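You operate a simulated robot arm through the tools that you are given. There is no shell and no other tool. Be economical: measure what you need, move in short steps, check, and stop when the job is done.

The job below is to be done with a simulated robot arm. You get a single attempt, and the scene is never put back.

JOB
Put things in order on the top of the dark chest. At the end: the blue lens brush stands where the green type brush stood; the green type brush stands where the yellow sponge stood; the brown round brush stands where the blue lens brush stood; the yellow sponge is on the purple gift box; whatever was shut is shut again. Leave all else as you found it, and nothing knocked over.

Only the result counts: the job must be done as asked and must still hold three seconds after the hand-in. Knocking over, shifting, dropping, spilling or breaking anything else fails it.

ROBOT AND FRAMES
A 6-joint arm with a two-finger gripper, fixed in place. Base frame: the origin is at the foot of the arm, x ahead of it, y to its left, z up; the work surface is at about z = 0. Units: mm, degrees, N and s.
With the tool pointing down near the work surface it reaches from about 180 to 480 mm from the base axis. Its first joint turns from -66.0 to 66.0 degrees. Payload 1.76 kg.
The TCP is the grasp point between the finger pads, 29 mm short of the fingertips. In the tool frame z runs along the fingers and y along their closing line. Largest opening 82 mm; the body of the gripper starts 58 mm behind the TCP.
Orientation is told as [roll, pitch, yaw] about the base's x, y, z axes, in that order, counted from this pose: with the fingers straight down and closing along the base's y, the tool's x points along the base's -x, its y along +y and its z along -z.

CONTROLS
- The arm moves only by the tool apply_moves. Its arguments are lists of equal length, an entry for each row: "delta_pos": the shift along the tool's x, y, z in units of 20 mm (1.0 is 20 mm), a list of three; "rot": the turn, a rotation vector about the tool's x, y, z in units of 8 degrees (1.0 is 8 degrees), a list of three; "hand": the opening, from 0 (shut) to 1 (fully open). In form: {"delta_pos": [[x, y, z], ...], "rot": [[rx, ry, rz], ...], "hand": [hand, ...]}. A call has 1 to 10 rows; each row shifts and turns the commanded pose from where the row before left it, along the tool's axes as they then stand. A call with a number of a shift or a turn outside -1 to 1 is refused whole. Each row takes 0.2 s and may step no farther than 50 mm and 8.6 degrees from the row before; otherwise, or with a gripper value out of range, the whole call is refused. A pose out of reach is approached as far as the arm can. The call stops where the force on the tool passes 40 N (or 10 N more than at its start, if that is more) or the arm is blocked; 0.2 s more then pass. The fingers move at their own pace and stop on an object; they squeeze with about 26 N. The grip force told is the motor's: it shows also when the fingers shut on nothing. Time passes only in rows, and 0.2 s behind the last, so rows that do not move let the fingers close. The reply holds the time, the measured pose of the TCP, the force on the tool along the base axes, the opening and the grip force, in the units named above and with some noise, with the torque about the TCP (base axes, N m) and any sound that the robot's microphone picked up, and new pictures: "pictures" is both (left out), scene, wrist or none.
- Cameras (640 x 400 px; columns grow to the right, rows downward): "scene" is fixed at [51.4, 324.3, 429.8]; the picture's right is [-0.83, -0.56, 0.00], its down [-0.29, 0.42, -0.86] and it looks along [0.48, -0.71, -0.51] (base axes); focal length 346 px, centre (320, 200). "wrist" rides on the gripper at [79, 4, -90] in the tool frame; the picture's right is [-0.05, 1.00, 0.00], its down [-0.71, -0.04, -0.71] and it looks along [-0.71, -0.04, 0.71] (tool axes); focal length 256 px, centre (320, 200). There is no depth. A picture from a camera that has moved, and an enlarged one, comes with that camera's place and axes in the base frame and with its lens.
- inspect(camera, box): a new picture of the part [left, top, right, bottom] of that camera's present view, enlarged. No time passes.
- hand_in(): hands the job in; it is judged then, once.

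Go step by step. Nothing tells you positions but the pictures and the camera data: compare them with the known pose of the tool, close in by small moves and look again before you grip or let go. The budget is 120 turns and 200 pictures, counting those below and the enlarged ones. Unless the task says otherwise, let go and move clear before handing in, and close with one line.

The tools are called after "Emit:" as a command line: name --argument value ..., lists and objects as JSON in quotes. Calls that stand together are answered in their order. apply_moves: Moves the arm, as the interface text tells. Its arguments: {"type":"object","properties":{"delta_pos":{"type":"array"},"rot":{"type":"array"},"hand":{"type":"array"},"pictures":{"type":"string","enum":["both","scene","wrist","none"]}},"required":["delta_pos","rot","hand"]} The other tools are called the same way: inspect (camera, box) takes an enlarged picture of a part of a camera's view; hand_in () hands the job in.

At the start:

```text
t: 0.0
tool_pos: [288.7, 68.8, 270.9]
orientation: [0.0, 0.0, 0.0]
force: [-0.3, 0.5, -0.4]
wrist_torque: [0.0, -0.03, 0.01]
gripper_width: 81.8
finger_force: 0.1
```

scene: 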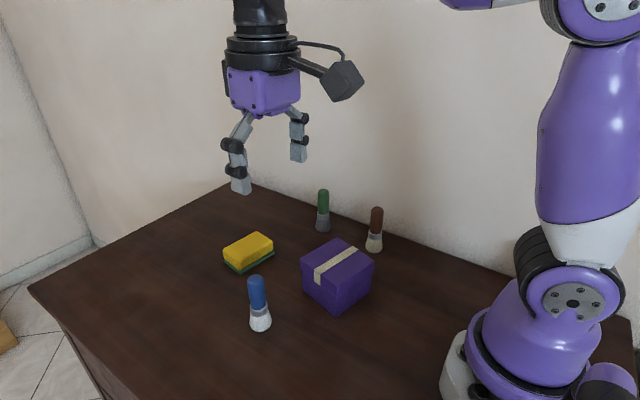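
wrist: 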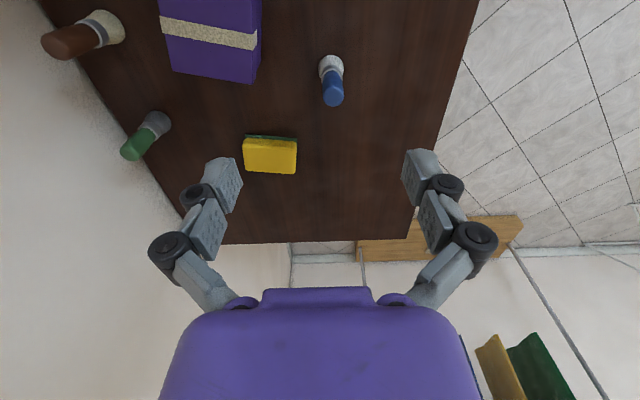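

The three brushes, the sponge and the closed gift box are all visible. No spare spot is needed if I go in the order sponge, green, blue, brown, and I'll enlarge the pictures first to measure.

Emit:
inspect --camera "scene" --box '[210, 180, 390, 340]'

Emit:
inspect --camera "wrist" --box '[30, 0, 370, 200]'

```text
2.50 times, centred on (300, 260) of scene
camera zoom: at [51.4, 324.3, 429.8], right [-0.83, -0.56, 0.0], down [-0.29, 0.42, -0.86], along [0.48, -0.71, -0.51], focal length 864 px, centre (370, 50)
```

zoom: 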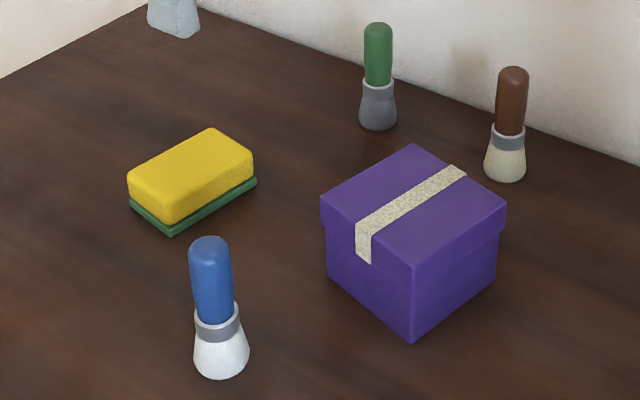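

```text
1.88 times, centred on (200, 100) of wrist
camera zoom: at [208.7, 73.6, 359.4], right [0.05, 1.0, 0.0], down [0.71, -0.04, 0.71], along [0.71, -0.04, -0.71], focal length 482 px, centre (546, 388)
```

zoom: 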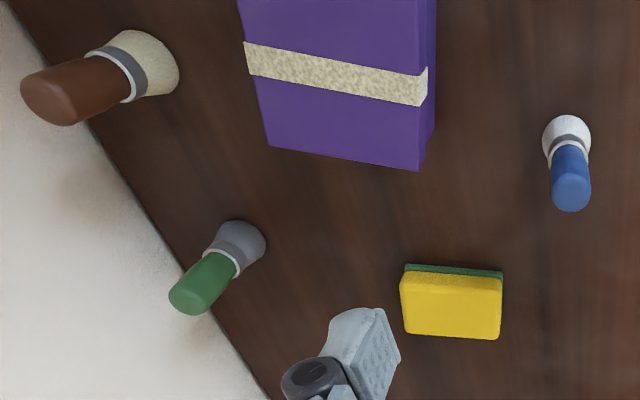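

The sponge is about 50 x 80 mm, centred near (447,-20) and turned about -8°. The gift box is centred near (265,-42) with its top at z≈62. I'll move above the sponge and then turn the tool so the fingers close along its short side.

Emit:
apply_moves --delta_pos '[[-0.99, -0.555, 0.6], [-0.99, -0.555, 0.6], [-0.99, -0.555, 0.6], [-0.99, -0.555, 0.6], [-0.99, -0.555, 0.6], [-0.99, -0.555, 0.6], [-0.99, -0.555, 0.6], [-0.99, -0.555, 0.6]]' --rot '[[0, 0, 0], [0, 0, 0], [0, 0, 0], [0, 0, 0], [0, 0, 0], [0, 0, 0], [0, 0, 0], [0, 0, 0]]' --hand '[1, 1, 1, 1, 1, 1, 1, 1]' --pictures "none"

Emit:
apply_moves --delta_pos '[[0, 0, 0], [0, 0, 0], [0, 0, 0], [0, 0, 0], [0, 0, 0], [0, 0, 0], [0, 0, 0], [0, 0, 0], [0, 0, 0], [0, 0, 0]]' --rot '[[0, 0, -1], [0, 0, -1], [0, 0, -1], [0, 0, -1], [0, 0, -1], [0, 0, -1], [0, 0, -1], [0, 0, -1], [0, 0, -1], [0, 0, -1]]' --hand '[1, 1, 1, 1, 1, 1, 1, 1, 1, 1]'

```text
t: 1.8
tool_pos: [447.8, -18.9, 173.8]
orientation: [0.1, 0.0, 0.0]
force: [1.1, 0.1, 0.1]
wrist_torque: [0.0, -0.01, 0.02]
gripper_width: 81.8
finger_force: 0.2
```

```text
t: 4.0
tool_pos: [446.7, -18.1, 173.9]
orientation: [0.0, 0.0, 80.2]
force: [-0.7, 0.1, 0.7]
wrist_torque: [0.03, 0.0, 0.0]
gripper_width: 82.0
finger_force: 0.0
camera wrist: at [429.0, -96.4, 263.2], right [-0.97, 0.22, 0.0], down [0.16, 0.69, 0.71], along [0.16, 0.69, -0.71], focal length 256 px, centre (320, 200)
```

scene: 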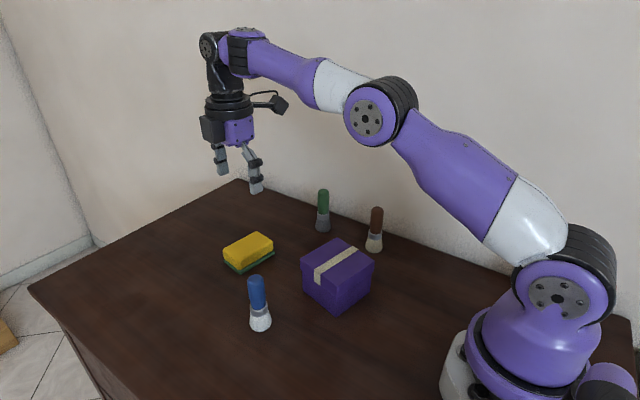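
wrist: 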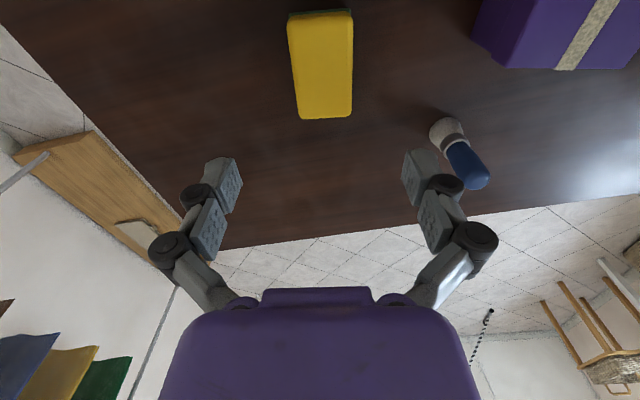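

The tool is above the sponge and aligned to within a couple of degrees. I'll go down most of the way and check the clearance.

Emit:
apply_moves --delta_pos '[[0, 0, 1], [0, 0, 1], [0, 0, 1], [0, 0, 1], [0, 0, 1], [0, 0, 0.6]]' --rot '[[0, 0, -0.2], [0, 0, 0], [0, 0, 0], [0, 0, 0], [0, 0, 0], [0, 0, 0]]' --hand '[1, 1, 1, 1, 1, 1]'

```text
t: 5.4
tool_pos: [447.1, -18.2, 62.9]
orientation: [0.1, -0.1, 81.4]
force: [0.1, -0.5, 0.7]
wrist_torque: [0.0, -0.03, -0.02]
gripper_width: 82.1
finger_force: 0.1
camera wrist: at [430.9, -97.2, 151.2], right [-0.98, 0.2, 0.0], down [0.14, 0.69, 0.71], along [0.14, 0.69, -0.71], focal length 256 px, centre (320, 200)
```

scene: 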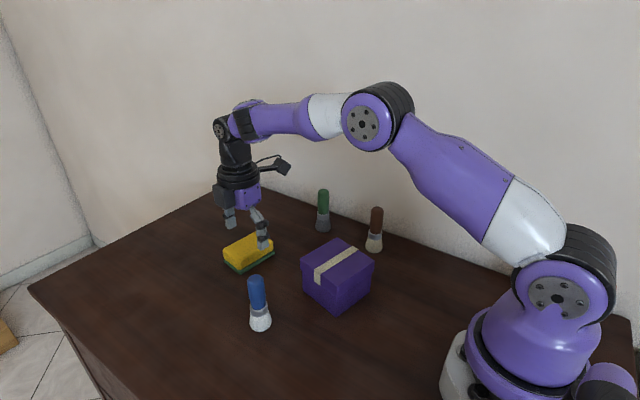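
wrist: 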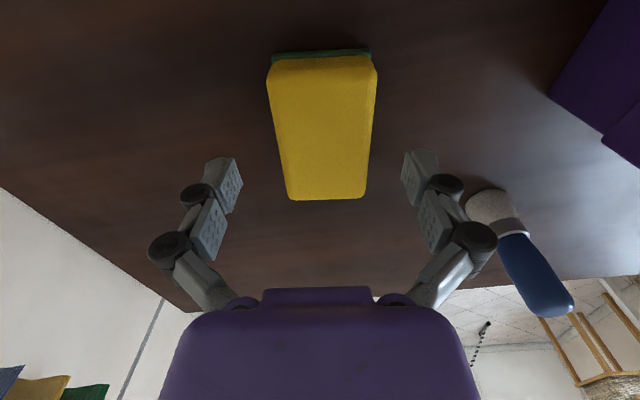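

The sponge centre reads about (444.5,-19.5). I'll shift slightly, go down so the tips stop about 8 mm above the chest, and close.

Emit:
apply_moves --delta_pos '[[0.06, 0.12, 0.65], [0, 0, 0.6], [0, 0, 0], [0, 0, 0], [0, 0, 0], [0, 0, 0], [0, 0, 0]]' --rot '[[0, 0, 0], [0, 0, 0], [0, 0, 0], [0, 0, 0], [0, 0, 0], [0, 0, 0], [0, 0, 0]]' --hand '[1, 1, 1, 0.55, 0.4, 0.4, 0.4]'

```text
t: 7.0
tool_pos: [444.6, -21.8, 37.8]
orientation: [-0.1, -0.1, 81.6]
force: [0.2, -0.4, 14.7]
wrist_torque: [0.02, -0.02, -0.05]
gripper_width: 50.6
finger_force: 26.2
camera wrist: at [428.7, -98.4, 126.9], right [-0.98, 0.2, 0.0], down [0.14, 0.69, 0.71], along [0.14, 0.69, -0.71], focal length 256 px, centre (320, 200)
```

scene: 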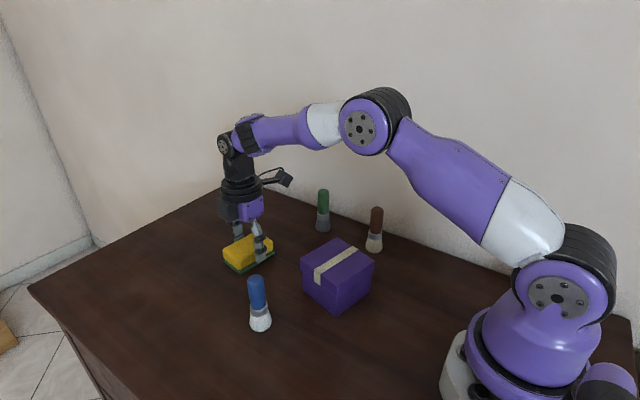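
wrist: 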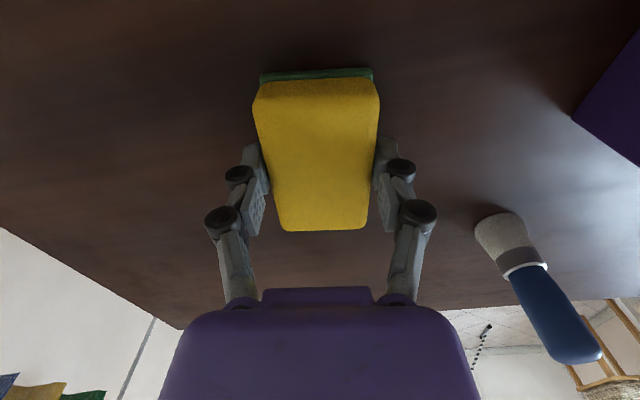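

The sponge is gripped at 50.6 mm, and it stood at about (445,-19). I'll lift it.

Emit:
apply_moves --delta_pos '[[0, 0, -0.4], [0, 0, -0.8], [0, 0, -1], [0, 0, -1], [0, 0, -1], [0, 0, -1], [0, 0, -1]]' --rot '[[0, 0, 0], [0, 0, 0], [0, 0, 0], [0, 0, 0], [0, 0, 0], [0, 0, 0], [0, 0, 0]]' --hand '[0.4, 0.4, 0.4, 0.4, 0.4, 0.4, 0.4]'

```text
t: 8.6
tool_pos: [444.4, -20.4, 160.2]
orientation: [0.0, 0.1, 81.6]
force: [0.2, 0.3, -1.8]
wrist_torque: [-0.04, -0.01, 0.02]
gripper_width: 50.8
finger_force: 26.2
camera wrist: at [428.1, -98.2, 249.7], right [-0.98, 0.2, 0.0], down [0.14, 0.69, 0.71], along [0.14, 0.69, -0.71], focal length 256 px, centre (320, 200)
```

scene: 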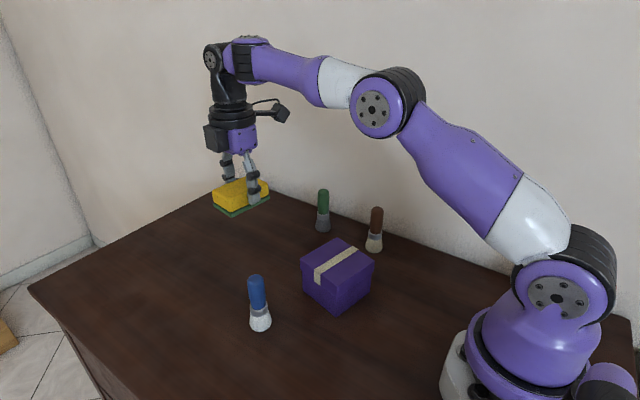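
wrist: 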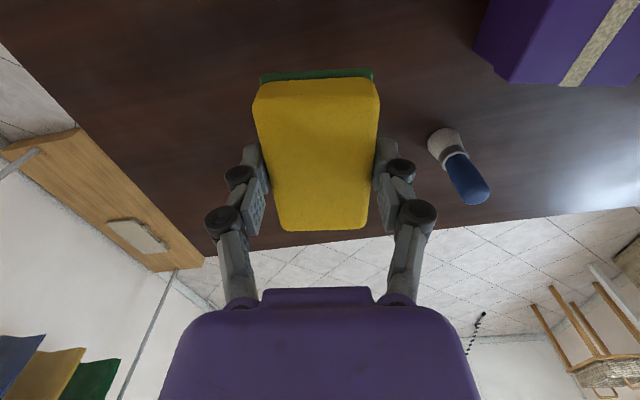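

The sponge is held level, and I'll carry it over the gift box.

Emit:
apply_moves --delta_pos '[[0.27, 0.968, 0], [0.27, 0.968, 0], [0.27, 0.968, 0], [0.27, 0.968, 0], [0.27, 0.968, 0], [0.27, 0.968, 0], [0.27, 0.968, 0], [0.27, 0.968, 0], [0.27, 0.968, 0], [0, 0, 0]]' --rot '[[0, 0, 0], [0, 0, 0], [0, 0, 0], [0, 0, 0], [0, 0, 0], [0, 0, 0], [0, 0, 0], [0, 0, 0], [0, 0, 0], [0, 0, 0.7]]' --hand '[0.4, 0.4, 0.4, 0.4, 0.4, 0.4, 0.4, 0.4, 0.4, 0.4]'

```text
t: 10.8
tool_pos: [264.6, -42.6, 161.7]
orientation: [0.0, 0.0, 76.0]
force: [0.0, -0.5, -0.4]
wrist_torque: [0.01, 0.0, -0.02]
gripper_width: 50.7
finger_force: 26.0
camera wrist: at [240.9, -118.2, 251.0], right [-0.96, 0.29, 0.0], down [0.21, 0.68, 0.71], along [0.21, 0.68, -0.71], focal length 256 px, centre (320, 200)
```

scene: 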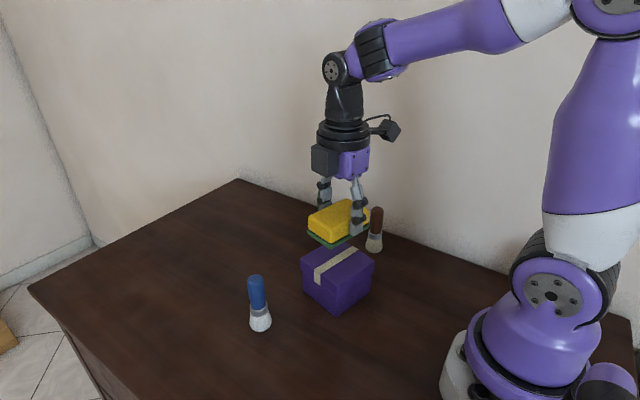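
wrist: 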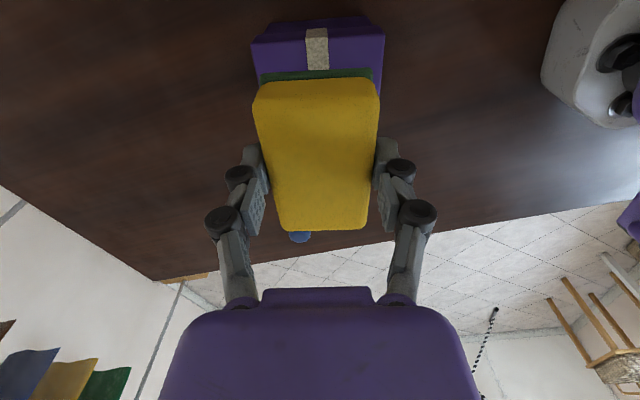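

The sponge is lined up over the box. I'll lower it to near contact, then in small steps.

Emit:
apply_moves --delta_pos '[[0.1, 0, 0.8], [0, 0, 0.8], [0, 0, 0.8], [0, 0, 0.2]]' --rot '[[0, 0, 0], [0, 0, 0], [0, 0, 0], [0, 0, 0]]' --hand '[0.4, 0.4, 0.4, 0.4]' --pictures "none"

Emit:
inspect --camera "scene" --box '[260, 180, 420, 320]'

```text
t: 11.8
tool_pos: [263.7, -44.6, 108.5]
orientation: [0.1, 0.0, 76.0]
force: [0.4, 0.3, 0.6]
wrist_torque: [0.03, 0.03, -0.05]
gripper_width: 50.8
finger_force: 25.3
```

```text
2.86 times, centred on (340, 250) of scene
camera zoom: at [51.4, 324.3, 429.8], right [-0.83, -0.56, 0.0], down [-0.29, 0.42, -0.86], along [0.48, -0.71, -0.51], focal length 988 px, centre (263, 57)
```

zoom: 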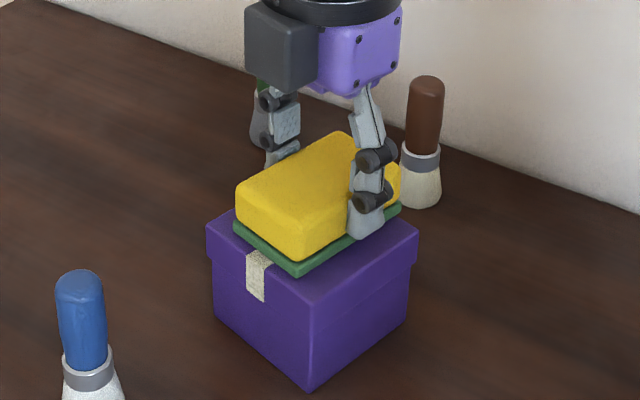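

Emit:
apply_moves --delta_pos '[[0, 0, 0.15], [0, 0, 0.1]]' --rot '[[0, 0, 0], [0, 0, 0]]' --hand '[0.4, 0.4]' --pictures "none"

```text
t: 12.4
tool_pos: [265.0, -43.8, 103.4]
orientation: [-0.3, -0.1, 76.1]
force: [-4.4, 1.1, 28.8]
wrist_torque: [0.05, 0.22, -0.03]
gripper_width: 50.9
finger_force: 25.5
```

The sponge is touching the box with 29 N. I'll ease up a little, release, and rise.

Emit:
apply_moves --delta_pos '[[0, 0, -0.07], [0, 0, 0]]' --rot '[[0, 0, 0], [0, 0, 0]]' --hand '[0.4, 0.4]' --pictures "none"

Emit:
apply_moves --delta_pos '[[0, 0, 0], [0, 0, 0], [0, 0, -0.5], [0, 0, -1], [0, 0, -1], [0, 0, -1]]' --rot '[[0, 0, 0], [0, 0, 0], [0, 0, 0], [0, 0, 0], [0, 0, 0], [0, 0, 0]]' --hand '[0.7, 0.9, 0.9, 0.9, 0.9, 0.9]'

```text
t: 13.0
tool_pos: [263.1, -44.8, 104.7]
orientation: [0.0, -0.2, 76.0]
force: [3.9, 0.6, 7.6]
wrist_torque: [0.02, -0.2, 0.0]
gripper_width: 50.9
finger_force: 26.5
```

```text
t: 14.4
tool_pos: [264.8, -45.2, 175.9]
orientation: [0.0, 0.0, 76.0]
force: [0.4, -0.6, -0.4]
wrist_torque: [0.02, 0.02, -0.02]
gripper_width: 74.1
finger_force: 0.0
camera wrist: at [241.1, -120.7, 265.5], right [-0.96, 0.29, 0.0], down [0.21, 0.68, 0.71], along [0.21, 0.68, -0.71], focal length 256 px, centre (320, 200)
```

scene: 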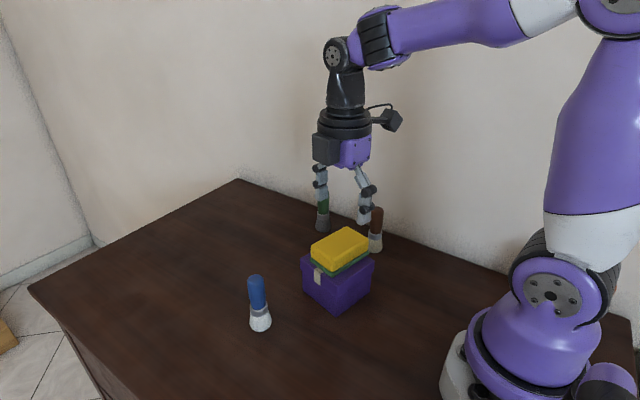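
wrist: 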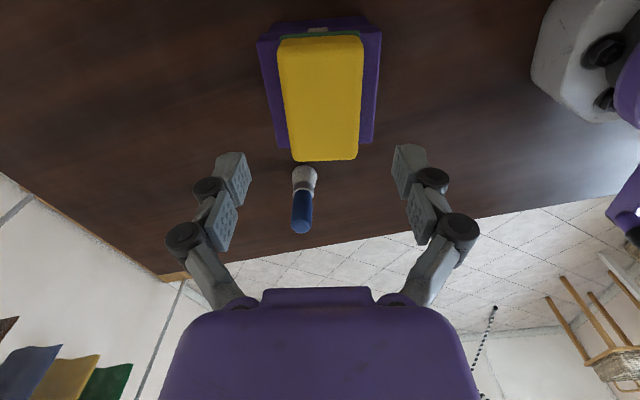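

The sponge sits on the gift box and the box hasn't moved. Next is green, near (385,-178) and close to the wall, so I'll turn the tool back to about yaw 0 and move above it.

Emit:
apply_moves --delta_pos '[[0, 0, 0], [0, 0, 0], [0, 0, 0], [0, 0, 0], [0, 0, 0], [0, 0, 0], [0, 0, 0], [0, 0, 0], [0, 0, 0], [0, 0, 0]]' --rot '[[0, 0, 1], [0, 0, 1], [0, 0, 1], [0, 0, 1], [0, 0, 1], [0, 0, 1], [0, 0, 1], [0, 0, 1], [0, 0, 1], [0, 0, 0.5]]' --hand '[0.6, 0.6, 0.6, 0.6, 0.6, 0.6, 0.6, 0.6, 0.6, 0.6]' --pictures "none"

Emit:
apply_moves --delta_pos '[[-0.85, -0.95, 0], [-0.85, -0.95, 0], [-0.85, -0.95, 0], [-0.85, -0.95, 0], [-0.85, -0.95, 0], [-0.85, -0.95, 0], [-0.85, -0.95, 0]]' --rot '[[0, 0, 0], [0, 0, 0], [0, 0, 0], [0, 0, 0], [0, 0, 0], [0, 0, 0], [0, 0, 0]]' --hand '[0.6, 0.6, 0.6, 0.6, 0.6, 0.6, 0.6]'

```text
t: 16.6
tool_pos: [263.6, -45.0, 174.4]
orientation: [-0.1, 0.0, -0.1]
force: [-0.6, -0.7, -0.1]
wrist_torque: [-0.03, 0.02, 0.0]
gripper_width: 49.4
finger_force: 0.0
```

```text
t: 18.2
tool_pos: [383.1, -178.9, 176.5]
orientation: [0.0, 0.0, 0.0]
force: [0.2, 0.4, 0.1]
wrist_torque: [0.0, -0.04, 0.0]
gripper_width: 49.1
finger_force: 0.0
camera wrist: at [303.5, -174.4, 265.0], right [0.05, 1.0, 0.0], down [0.71, -0.04, 0.71], along [0.71, -0.04, -0.71], focal length 256 px, centre (320, 200)
```

scene: 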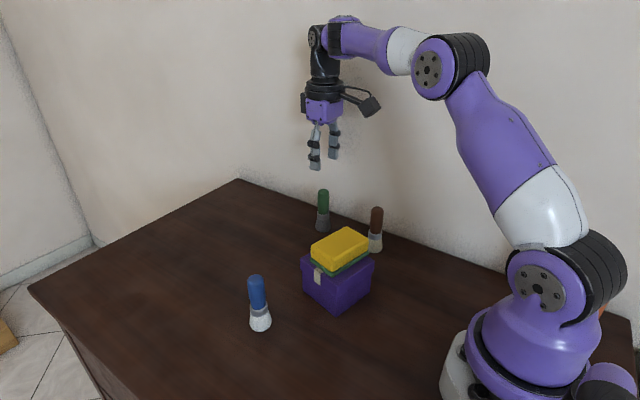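
wrist: 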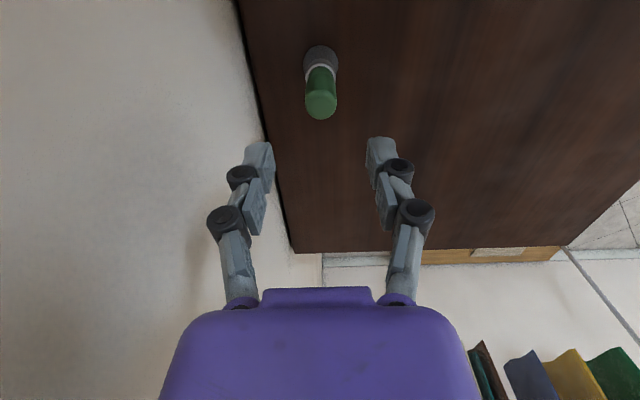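

Emit:
inspect --camera "wrist" --box '[240, 20, 400, 120]'

```text
4.00 times, centred on (320, 70) of wrist
camera zoom: at [303.5, -174.4, 265.0], right [0.05, 1.0, 0.0], down [0.71, -0.04, 0.71], along [0.71, -0.04, -0.71], focal length 1024 px, centre (320, 720)
```

zoom: 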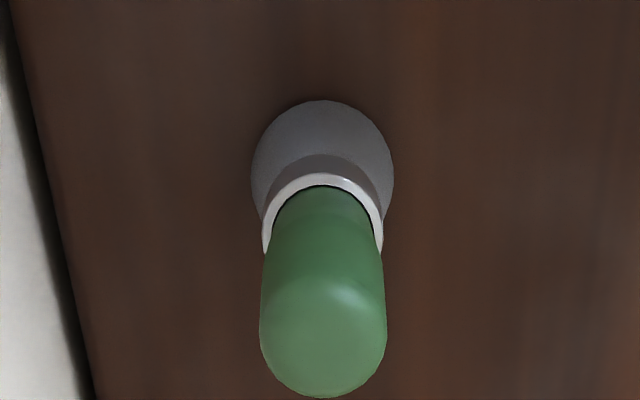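

Green stands at (384,-178.5), about 95 mm tall with a 23 mm handle, and the tool is centred over it. I'll go down to TCP z≈75 and grip the handle.

Emit:
apply_moves --delta_pos '[[-0.05, 0, 1], [0, 0, 1], [0, 0, 1], [0, 0, 1]]' --rot '[[0, 0, 0], [0, 0, 0], [0, 0, 0], [0, 0, 0]]' --hand '[0.6, 0.6, 0.6, 0.6]'

```text
t: 19.2
tool_pos: [384.2, -177.0, 93.9]
orientation: [0.0, 0.0, 0.2]
force: [-0.4, 0.0, -0.1]
wrist_torque: [0.01, 0.02, 0.01]
gripper_width: 49.3
finger_force: 0.1
camera wrist: at [304.0, -173.4, 184.0], right [0.05, 1.0, 0.0], down [0.71, -0.04, 0.71], along [0.71, -0.04, -0.71], focal length 256 px, centre (320, 200)
```

scene: 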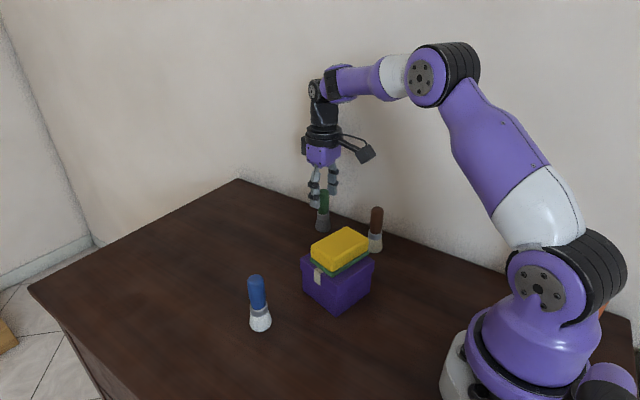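
wrist: 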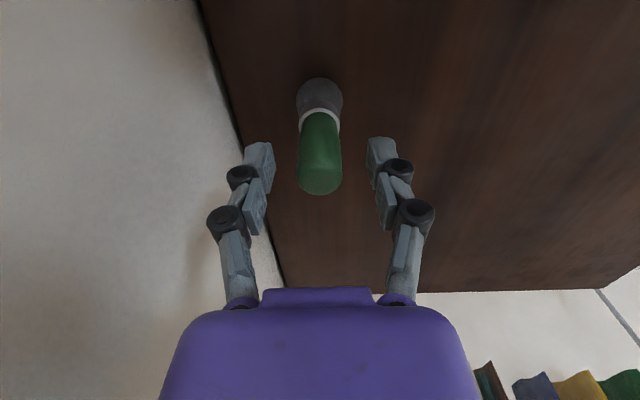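

Emit:
apply_moves --delta_pos '[[0, 0, 0.9], [0, 0, 0], [0, 0, 0], [0, 0, 0], [0, 0, 0]]' --rot '[[0, 0, 0], [0, 0, 0], [0, 0, 0], [0, 0, 0], [0, 0, 0]]' --hand '[0.6, 0.6, 0.35, 0.1, 0.1]'

```text
t: 20.4
tool_pos: [384.3, -176.4, 77.6]
orientation: [0.0, 0.0, 0.1]
force: [0.0, 0.4, 0.2]
wrist_torque: [0.0, 0.02, -0.01]
gripper_width: 22.5
finger_force: 25.8
camera wrist: at [303.4, -173.3, 166.6], right [0.05, 1.0, 0.0], down [0.71, -0.04, 0.71], along [0.71, -0.04, -0.71], focal length 256 px, centre (320, 200)
```

scene: 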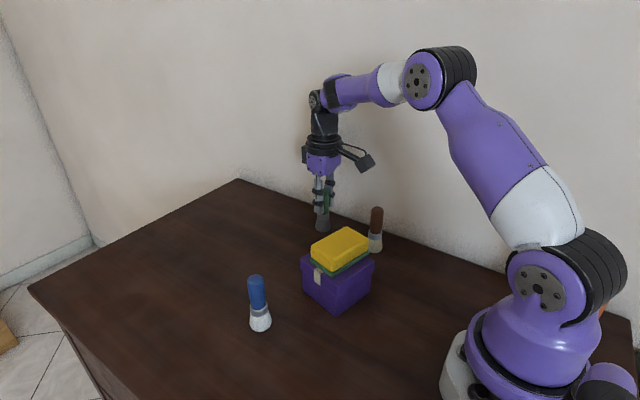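
wrist: 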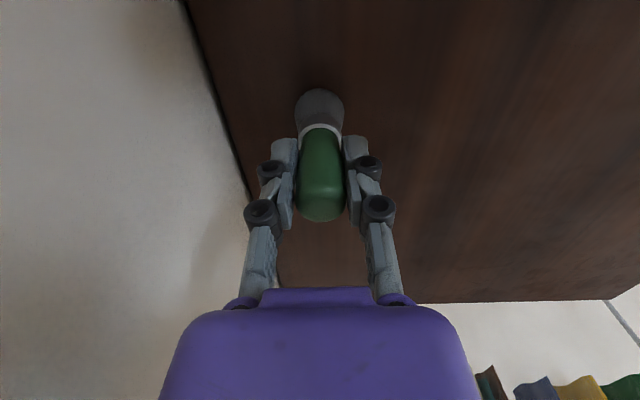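

Green is gripped at 22.5 mm. I'll lift it and carry it to the sponge's old place at (445,-19.5).

Emit:
apply_moves --delta_pos '[[0, 0, -0.5], [0, 0, -1], [0, 0, -1], [0, 0, -1], [0, 0, -0.5]]' --rot '[[0, 0, 0], [0, 0, 0], [0, 0, 0], [0, 0, 0], [0, 0, 0]]' --hand '[0.1, 0.1, 0.1, 0.1, 0.1]' --pictures "none"

Emit:
apply_moves --delta_pos '[[-0.38, 0.985, 0], [-0.38, 0.985, 0], [-0.38, 0.985, 0], [-0.38, 0.985, 0], [-0.38, 0.985, 0], [-0.38, 0.985, 0], [-0.38, 0.985, 0], [-0.38, 0.985, 0], [0, 0, 0.5], [0, 0, 0.8]]' --rot '[[0, 0, 0], [0, 0, 0], [0, 0, 0], [0, 0, 0], [0, 0, 0], [0, 0, 0], [0, 0, 0], [0, 0, 0], [0, 0, 0], [0, 0, 0]]' --hand '[0.1, 0.1, 0.1, 0.1, 0.1, 0.1, 0.1, 0.1, 0.1, 0.1]'

```text
t: 21.6
tool_pos: [383.4, -178.3, 158.6]
orientation: [0.0, 0.0, 0.0]
force: [0.2, -0.4, 0.5]
wrist_torque: [0.02, -0.01, 0.02]
gripper_width: 22.5
finger_force: 26.1
```

```text
t: 23.8
tool_pos: [445.3, -19.7, 131.0]
orientation: [0.0, -0.1, 0.0]
force: [0.1, 0.6, -0.9]
wrist_torque: [-0.02, 0.03, 0.01]
gripper_width: 22.7
finger_force: 26.1
camera wrist: at [365.0, -15.5, 220.7], right [0.05, 1.0, 0.0], down [0.71, -0.04, 0.71], along [0.71, -0.04, -0.71], focal length 256 px, centre (320, 200)
```

scene: 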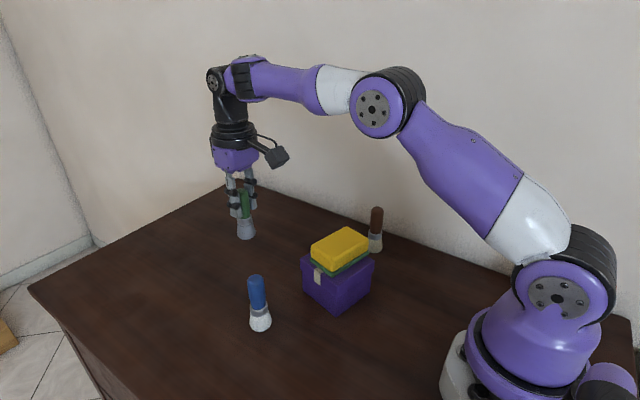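
wrist: 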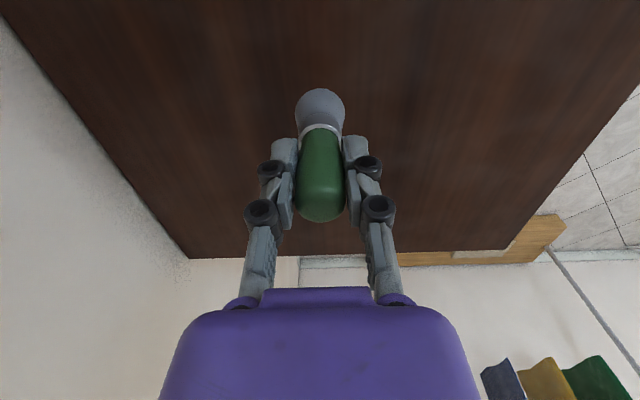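

Green hangs straight over its target. I'll lower it to just above the surface.

Emit:
apply_moves --delta_pos '[[0, 0, 0.9], [0, 0, 0.9], [0, 0, 0.5], [0, 0, 0.2]]' --rot '[[0, 0, 0], [0, 0, 0], [0, 0, 0], [0, 0, 0]]' --hand '[0.1, 0.1, 0.1, 0.1]' --pictures "none"

Emit:
apply_moves --delta_pos '[[0, 0, 0.1], [0, 0, 0.05]]' --rot '[[0, 0, 0], [0, 0, 0]]' --hand '[0.1, 0.1]' --pictures "none"

```text
t: 24.8
tool_pos: [444.0, -18.3, 81.9]
orientation: [0.1, 0.0, 0.0]
force: [-0.4, -0.2, -0.7]
wrist_torque: [-0.02, 0.02, 0.03]
gripper_width: 22.5
finger_force: 25.9
```

```text
t: 25.4
tool_pos: [445.2, -19.4, 78.2]
orientation: [0.1, 0.0, 0.0]
force: [0.6, 1.3, -1.0]
wrist_torque: [-0.01, -0.01, 0.0]
gripper_width: 22.6
finger_force: 26.2
```

Emit:
apply_moves --delta_pos '[[0, 0, 0.05], [0, 0, 0]]' --rot '[[0, 0, 0], [0, 0, 0]]' --hand '[0.1, 0.1]' --pictures "none"

```text
t: 26.0
tool_pos: [446.4, -19.4, 77.1]
orientation: [0.1, 0.0, -0.1]
force: [-2.0, -0.3, 5.0]
wrist_torque: [-0.03, 0.09, 0.03]
gripper_width: 22.6
finger_force: 25.7
```

Green is in light contact with the surface. I'll release it and rise.

Emit:
apply_moves --delta_pos '[[0, 0, 0], [0, 0, 0], [0, 0, 0], [0, 0, -0.6], [0, 0, -1], [0, 0, -1], [0, 0, -1], [0, 0, -1], [0, 0, -0.5]]' --rot '[[0, 0, 0], [0, 0, 0], [0, 0, 0], [0, 0, 0], [0, 0, 0], [0, 0, 0], [0, 0, 0], [0, 0, 0], [0, 0, 0]]' --hand '[0.35, 0.5, 0.6, 0.6, 0.6, 0.6, 0.6, 0.6, 0.6]'

```text
t: 28.0
tool_pos: [445.5, -19.7, 179.5]
orientation: [0.0, 0.1, 0.0]
force: [0.1, -0.6, -0.5]
wrist_torque: [-0.01, 0.01, 0.03]
gripper_width: 49.2
finger_force: 0.1
camera wrist: at [366.2, -16.2, 269.0], right [0.05, 1.0, 0.0], down [0.71, -0.04, 0.71], along [0.71, -0.04, -0.71], focal length 256 px, centre (320, 200)
```

scene: 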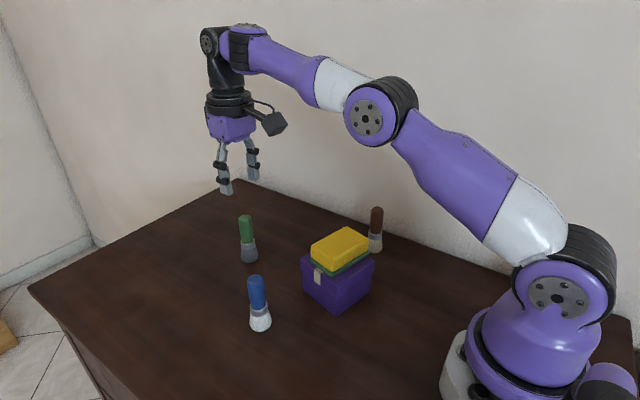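
wrist: 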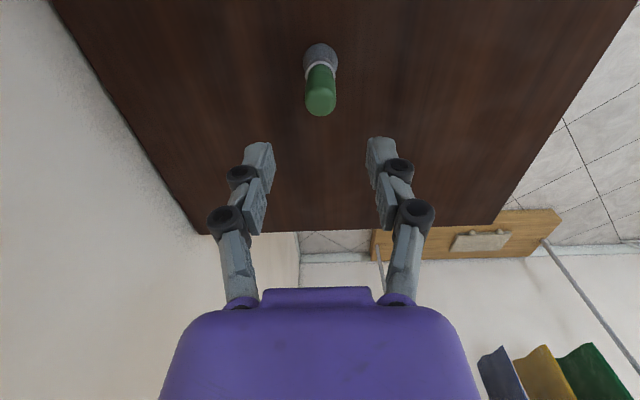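

Green stands where the sponge was. Next is blue, near (318,82).

Emit:
apply_moves --delta_pos '[[0.911, 0.726, 0], [0.911, 0.726, 0], [0.911, 0.726, 0], [0.911, 0.726, 0], [0.911, 0.726, 0], [0.911, 0.726, 0], [0.911, 0.726, 0]]' --rot '[[0, 0, 0], [0, 0, 0], [0, 0, 0], [0, 0, 0], [0, 0, 0], [0, 0, 0], [0, 0, 0]]' --hand '[0.6, 0.6, 0.6, 0.6, 0.6, 0.6, 0.6]' --pictures "scene"

Emit:
inspect --camera "wrist" --box '[240, 20, 400, 120]'

```text
t: 29.6
tool_pos: [317.2, 82.6, 179.5]
orientation: [0.0, 0.0, 0.0]
force: [-0.1, -0.7, 0.3]
wrist_torque: [0.01, 0.02, -0.01]
gripper_width: 49.3
finger_force: 0.1
```

scene: 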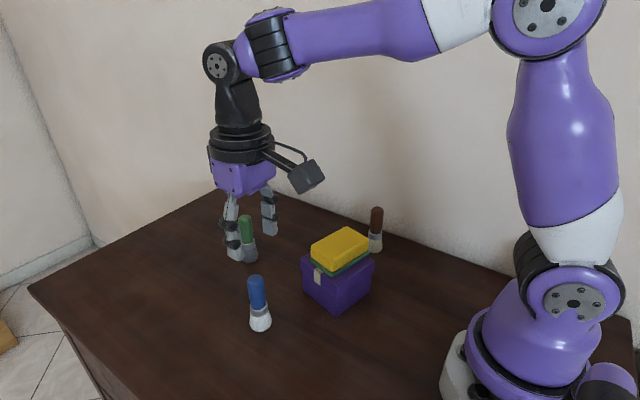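

```text
4.00 times, centred on (320, 70) of wrist
camera zoom: at [237.8, 86.5, 269.2], right [0.05, 1.0, 0.0], down [0.71, -0.04, 0.71], along [0.71, -0.04, -0.71], focal length 1024 px, centre (320, 720)
```

zoom: 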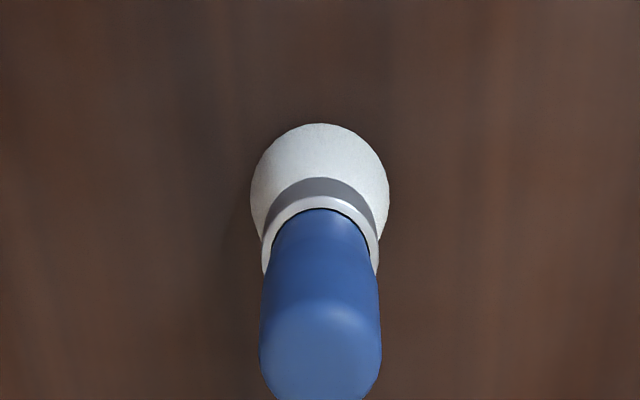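

Blue reads about (324.5,81.8), so I'll shift 7 mm in x and go down to check.

Emit:
apply_moves --delta_pos '[[-0.35, -0.03, 0], [0, 0, 1], [0, 0, 1], [0, 0, 1], [0, 0, 1], [0, 0, 0.2]]' --rot '[[0, 0, 0], [0, 0, 0], [0, 0, 0], [0, 0, 0], [0, 0, 0], [0, 0, 0]]' --hand '[0.6, 0.6, 0.6, 0.6, 0.6, 0.6]'

Emit:
inspect --camera "wrist" --box '[200, 60, 440, 210]'

```text
t: 31.0
tool_pos: [325.4, 80.6, 96.1]
orientation: [0.1, 0.0, 0.0]
force: [-0.9, 0.0, -0.2]
wrist_torque: [0.0, -0.01, -0.03]
gripper_width: 49.4
finger_force: 0.0
camera wrist: at [244.5, 85.4, 184.9], right [0.05, 1.0, 0.0], down [0.71, -0.04, 0.71], along [0.71, -0.04, -0.71], focal length 256 px, centre (320, 200)
```

scene: 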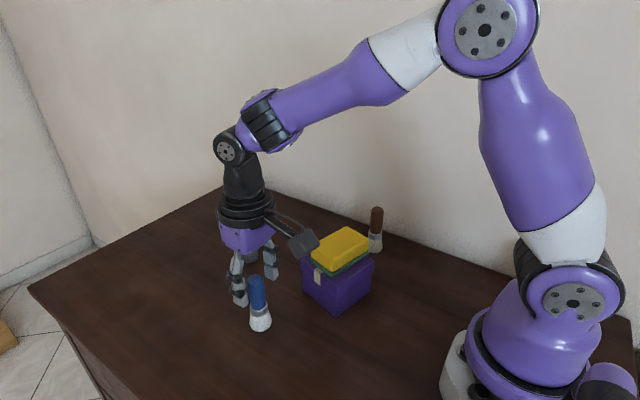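
wrist: 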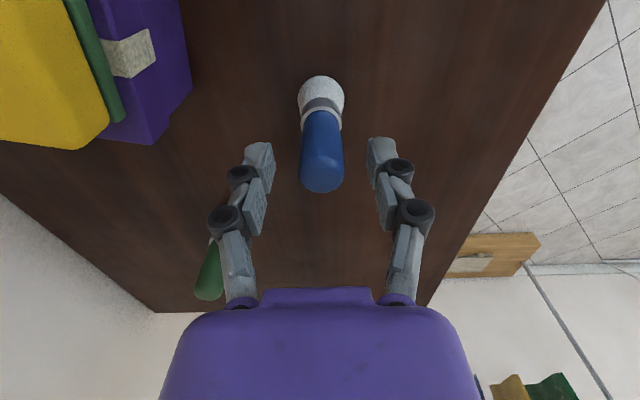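

```text
2.67 times, centred on (320, 135) of wrist
camera zoom: at [244.5, 85.4, 184.9], right [0.05, 1.0, 0.0], down [0.71, -0.04, 0.71], along [0.71, -0.04, -0.71], focal length 683 px, centre (320, 373)
```

zoom: 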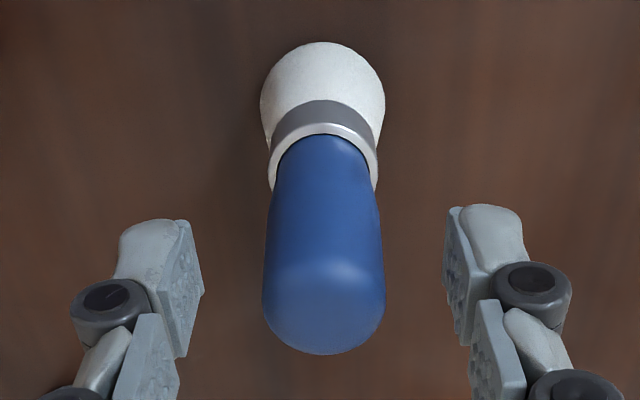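

Blue sits between the fingers just as green did. I'll descend and grip.

Emit:
apply_moves --delta_pos '[[0, 0, 0.9], [0, 0, 0], [0, 0, 0], [0, 0, 0], [0, 0, 0], [0, 0, 0]]' --rot '[[0, 0, 0], [0, 0, 0], [0, 0, 0], [0, 0, 0], [0, 0, 0], [0, 0, 0]]' --hand '[0.6, 0.6, 0.35, 0.1, 0.1, 0.1]'

```text
t: 32.4
tool_pos: [323.7, 80.5, 76.9]
orientation: [0.0, 0.0, 0.0]
force: [0.9, 0.4, 0.2]
wrist_torque: [-0.01, 0.01, 0.03]
gripper_width: 22.2
finger_force: 25.9
camera wrist: at [243.6, 85.7, 166.7], right [0.05, 1.0, 0.0], down [0.71, -0.04, 0.71], along [0.71, -0.04, -0.71], focal length 256 px, centre (320, 200)
```

scene: 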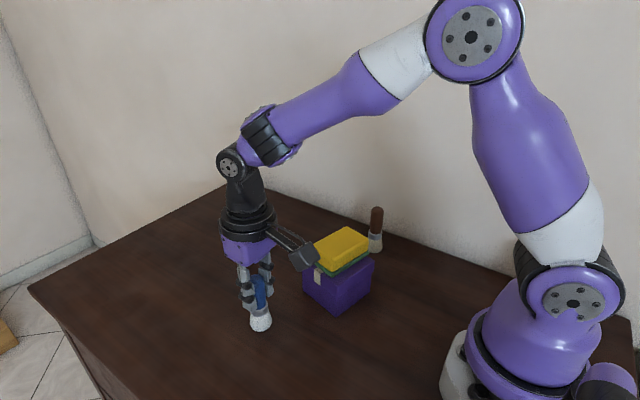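
wrist: 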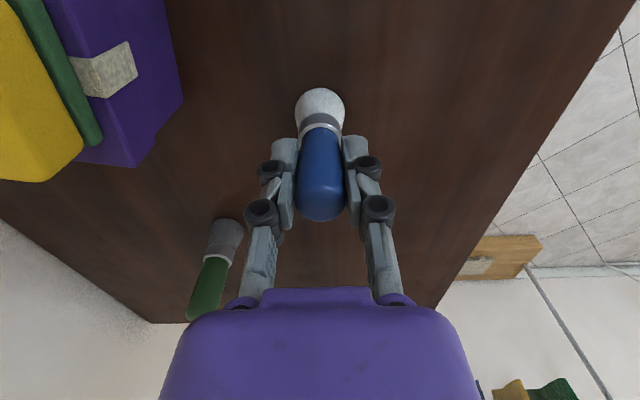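

Blue is gripped; it stood at about (324.5,81.3). I'll lift it 120 mm, above everything else, and carry it to green's old spot.

Emit:
apply_moves --delta_pos '[[0, 0, -0.5], [0, 0, -1], [0, 0, -1], [0, 0, -1], [0, 0, -1], [0, 0, -1], [0, 0, -0.5]]' --rot '[[0, 0, 0], [0, 0, 0], [0, 0, 0], [0, 0, 0], [0, 0, 0], [0, 0, 0], [0, 0, 0]]' --hand '[0.1, 0.1, 0.1, 0.1, 0.1, 0.1, 0.1]' --pictures "none"

Emit:
apply_moves --delta_pos '[[-0.2296, -0.9946, 0], [-0.2296, -0.9946, 0], [-0.2296, -0.9946, 0], [-0.2296, -0.9946, 0], [-0.2296, -0.9946, 0], [-0.2296, -0.9946, 0], [-0.2296, -0.9946, 0]]' --rot '[[0, 0, 0], [0, 0, 0], [0, 0, 0], [0, 0, 0], [0, 0, 0], [0, 0, 0], [0, 0, 0]]' --hand '[0.1, 0.1, 0.1, 0.1, 0.1, 0.1, 0.1]' --pictures "scene"

Emit:
apply_moves --delta_pos '[[-0.2296, -0.9946, 0], [-0.2296, -0.9946, 0], [-0.2296, -0.9946, 0], [-0.2296, -0.9946, 0], [-0.2296, -0.9946, 0], [-0.2296, -0.9946, 0], [0, 0, 0.9], [0, 0, 0.9], [0, 0, 0.9]]' --rot '[[0, 0, 0], [0, 0, 0], [0, 0, 0], [0, 0, 0], [0, 0, 0], [0, 0, 0], [0, 0, 0], [0, 0, 0], [0, 0, 0]]' --hand '[0.1, 0.1, 0.1, 0.1, 0.1, 0.1, 0.1, 0.1, 0.1]'

```text
t: 34.0
tool_pos: [324.6, 80.5, 198.9]
orientation: [0.1, 0.0, 0.0]
force: [0.1, -0.4, -0.5]
wrist_torque: [0.0, 0.01, -0.02]
gripper_width: 22.4
finger_force: 26.0
```

```text
t: 35.6
tool_pos: [357.3, -60.3, 199.5]
orientation: [0.1, 0.0, 0.1]
force: [0.1, -0.4, -1.1]
wrist_torque: [-0.02, -0.01, 0.0]
gripper_width: 22.0
finger_force: 26.1
```

scene: 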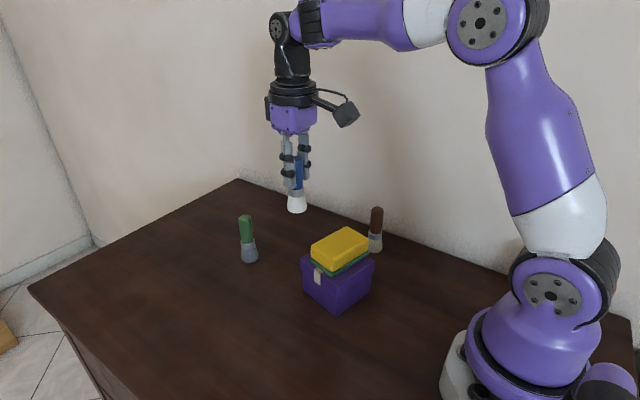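

```text
t: 37.6
tool_pos: [384.9, -177.2, 144.8]
orientation: [0.0, 0.0, 0.1]
force: [-0.8, 0.4, -0.3]
wrist_torque: [-0.02, 0.0, -0.02]
gripper_width: 21.8
finger_force: 26.2
camera wrist: at [304.8, -173.1, 232.8], right [0.05, 1.0, 0.0], down [0.71, -0.04, 0.71], along [0.71, -0.04, -0.71], focal length 256 px, centre (320, 200)
```

scene: 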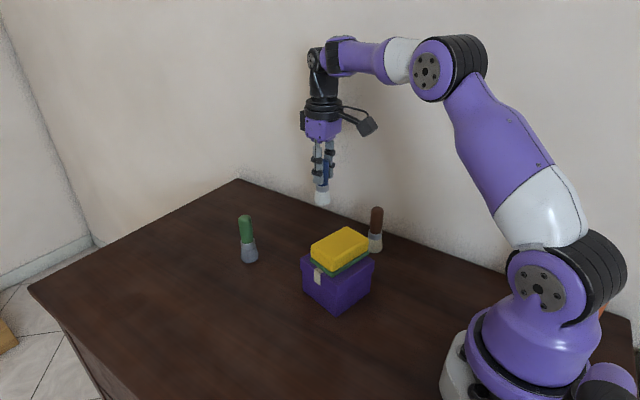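
wrist: 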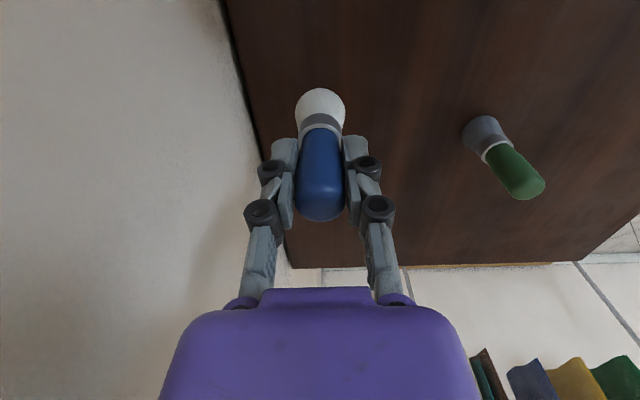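

Blue is over its target, and I'll lower it.

Emit:
apply_moves --delta_pos '[[0, 0, 0.9], [0, 0, 0.9], [0, 0, 0.8], [0, 0, 0.5], [0, 0, 0.1]]' --rot '[[0, 0, 0], [0, 0, 0], [0, 0, 0], [0, 0, 0], [0, 0, 0]]' --hand '[0.1, 0.1, 0.1, 0.1, 0.1]' --pictures "none"

Emit:
apply_moves --delta_pos '[[0, 0, 0.05], [0, 0, 0.05]]' --rot '[[0, 0, 0], [0, 0, 0]]' --hand '[0.1, 0.1]' --pictures "none"

```text
t: 38.8
tool_pos: [385.0, -177.1, 79.2]
orientation: [0.1, -0.1, -0.1]
force: [-0.1, 0.6, 0.0]
wrist_torque: [0.02, -0.01, -0.02]
gripper_width: 22.1
finger_force: 26.5
```

```text
t: 39.4
tool_pos: [384.2, -178.0, 77.0]
orientation: [0.1, -0.1, 0.1]
force: [-0.3, 1.0, -0.2]
wrist_torque: [0.0, 0.02, -0.01]
gripper_width: 22.0
finger_force: 25.7
```

Emit:
apply_moves --delta_pos '[[0, 0, 0.05], [0, 0, 0]]' --rot '[[0, 0, 0], [0, 0, 0]]' --hand '[0.1, 0.1]' --pictures "none"

```text
t: 40.0
tool_pos: [384.6, -177.3, 77.4]
orientation: [0.1, -0.2, 0.0]
force: [-4.6, -1.3, 20.0]
wrist_torque: [0.03, 0.38, 0.05]
gripper_width: 22.1
finger_force: 25.4
```

Blue is in contact at 20 N. I'll ease off slightly, release and rise.

Emit:
apply_moves --delta_pos '[[0, 0, -0.03], [0, 0, 0], [0, 0, 0], [0, 0, 0], [0, 0, 0], [0, 0, -0.6], [0, 0, -1], [0, 0, -1], [0, 0, -1], [0, 0, -1]]' --rot '[[0, 0, 0], [0, 0, 0], [0, 0, 0], [0, 0, 0], [0, 0, 0], [0, 0, 0], [0, 0, 0], [0, 0, 0], [0, 0, 0], [0, 0, 0]]' --hand '[0.1, 0.1, 0.35, 0.5, 0.6, 0.6, 0.6, 0.6, 0.6, 0.6]'

```text
t: 42.2
tool_pos: [383.5, -177.6, 170.9]
orientation: [0.2, 0.0, 0.0]
force: [0.5, -0.1, -0.4]
wrist_torque: [-0.03, 0.01, -0.02]
gripper_width: 49.3
finger_force: 0.1
camera wrist: at [303.9, -173.7, 259.7], right [0.05, 1.0, 0.0], down [0.71, -0.04, 0.71], along [0.71, -0.04, -0.71], focal length 256 px, centre (320, 200)
```

scene: 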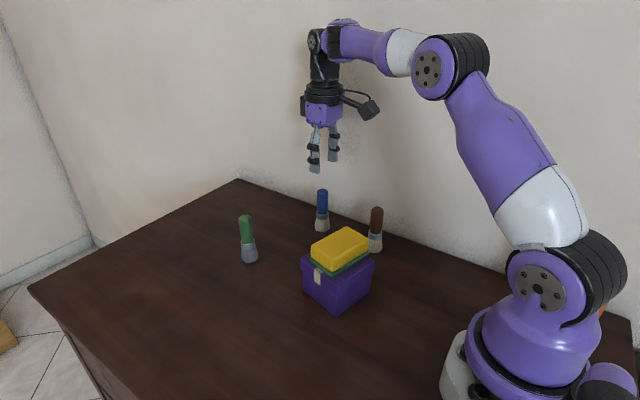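
wrist: 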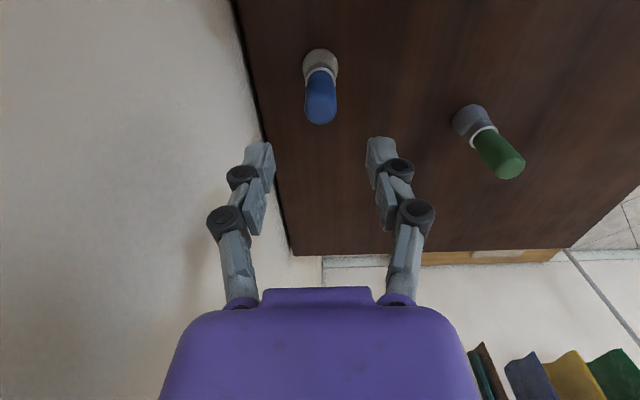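

Blue stands where green was. Next is brown, near (263,-179).

Emit:
apply_moves --delta_pos '[[1, -0.01, -0.08], [1, -0.01, -0.08], [1, -0.01, -0.08], [1, -0.01, -0.08], [1, -0.01, -0.08], [1, -0.01, -0.08], [0, 0, 0]]' --rot '[[0, 0, 0], [0, 0, 0], [0, 0, 0], [0, 0, 0], [0, 0, 0], [0, 0, 0], [0, 0, 0]]' --hand '[0.6, 0.6, 0.6, 0.6, 0.6, 0.6, 0.6]' --pictures "none"

Emit:
inspect --camera "wrist" --box '[240, 20, 400, 120]'

```text
t: 43.8
tool_pos: [264.4, -178.4, 179.8]
orientation: [0.1, 0.0, 0.0]
force: [0.8, 0.5, 0.1]
wrist_torque: [-0.01, -0.01, -0.02]
gripper_width: 49.1
finger_force: 0.0
```

```text
4.00 times, centred on (320, 70) of wrist
camera zoom: at [184.8, -174.3, 268.0], right [0.05, 1.0, 0.0], down [0.71, -0.04, 0.71], along [0.71, -0.04, -0.71], focal length 1024 px, centre (320, 720)
```

zoom: 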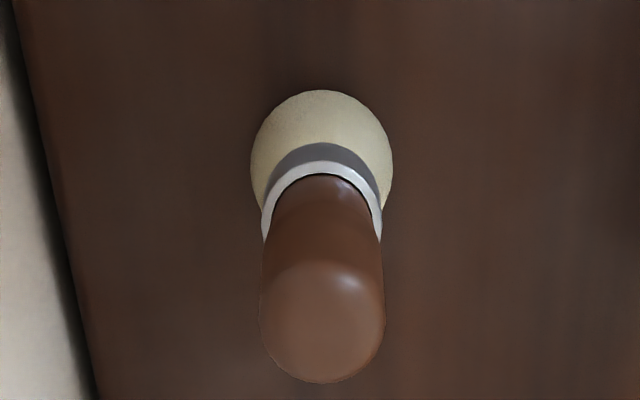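

Brown is centred under the tool. I'll descend and look once before gripping.

Emit:
apply_moves --delta_pos '[[0, 0, 1], [0, 0, 1], [0, 0, 1], [0, 0, 1], [0, 0, 0.2]]' --rot '[[0, 0, 0], [0, 0, 0], [0, 0, 0], [0, 0, 0], [0, 0, 0]]' --hand '[0.6, 0.6, 0.6, 0.6, 0.6]'

```text
t: 45.0
tool_pos: [263.1, -179.2, 95.4]
orientation: [0.0, 0.0, 0.0]
force: [0.0, -0.8, -0.1]
wrist_torque: [0.01, 0.0, 0.02]
gripper_width: 49.4
finger_force: 0.0
camera wrist: at [184.2, -174.9, 184.2], right [0.05, 1.0, 0.0], down [0.71, -0.04, 0.71], along [0.71, -0.04, -0.71], focal length 256 px, centre (320, 200)
```

scene: 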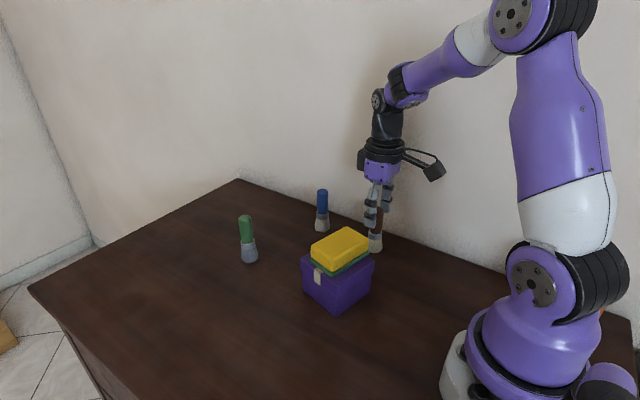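
wrist: 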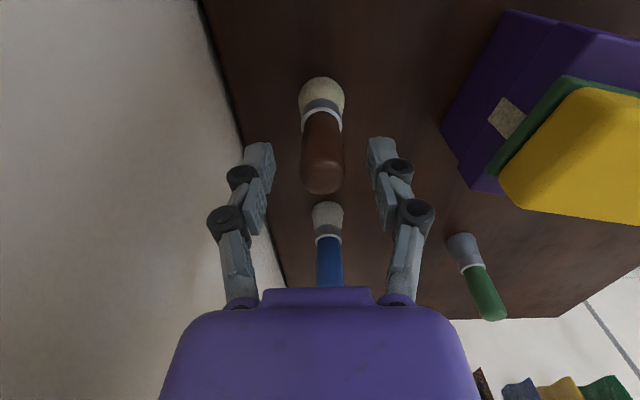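

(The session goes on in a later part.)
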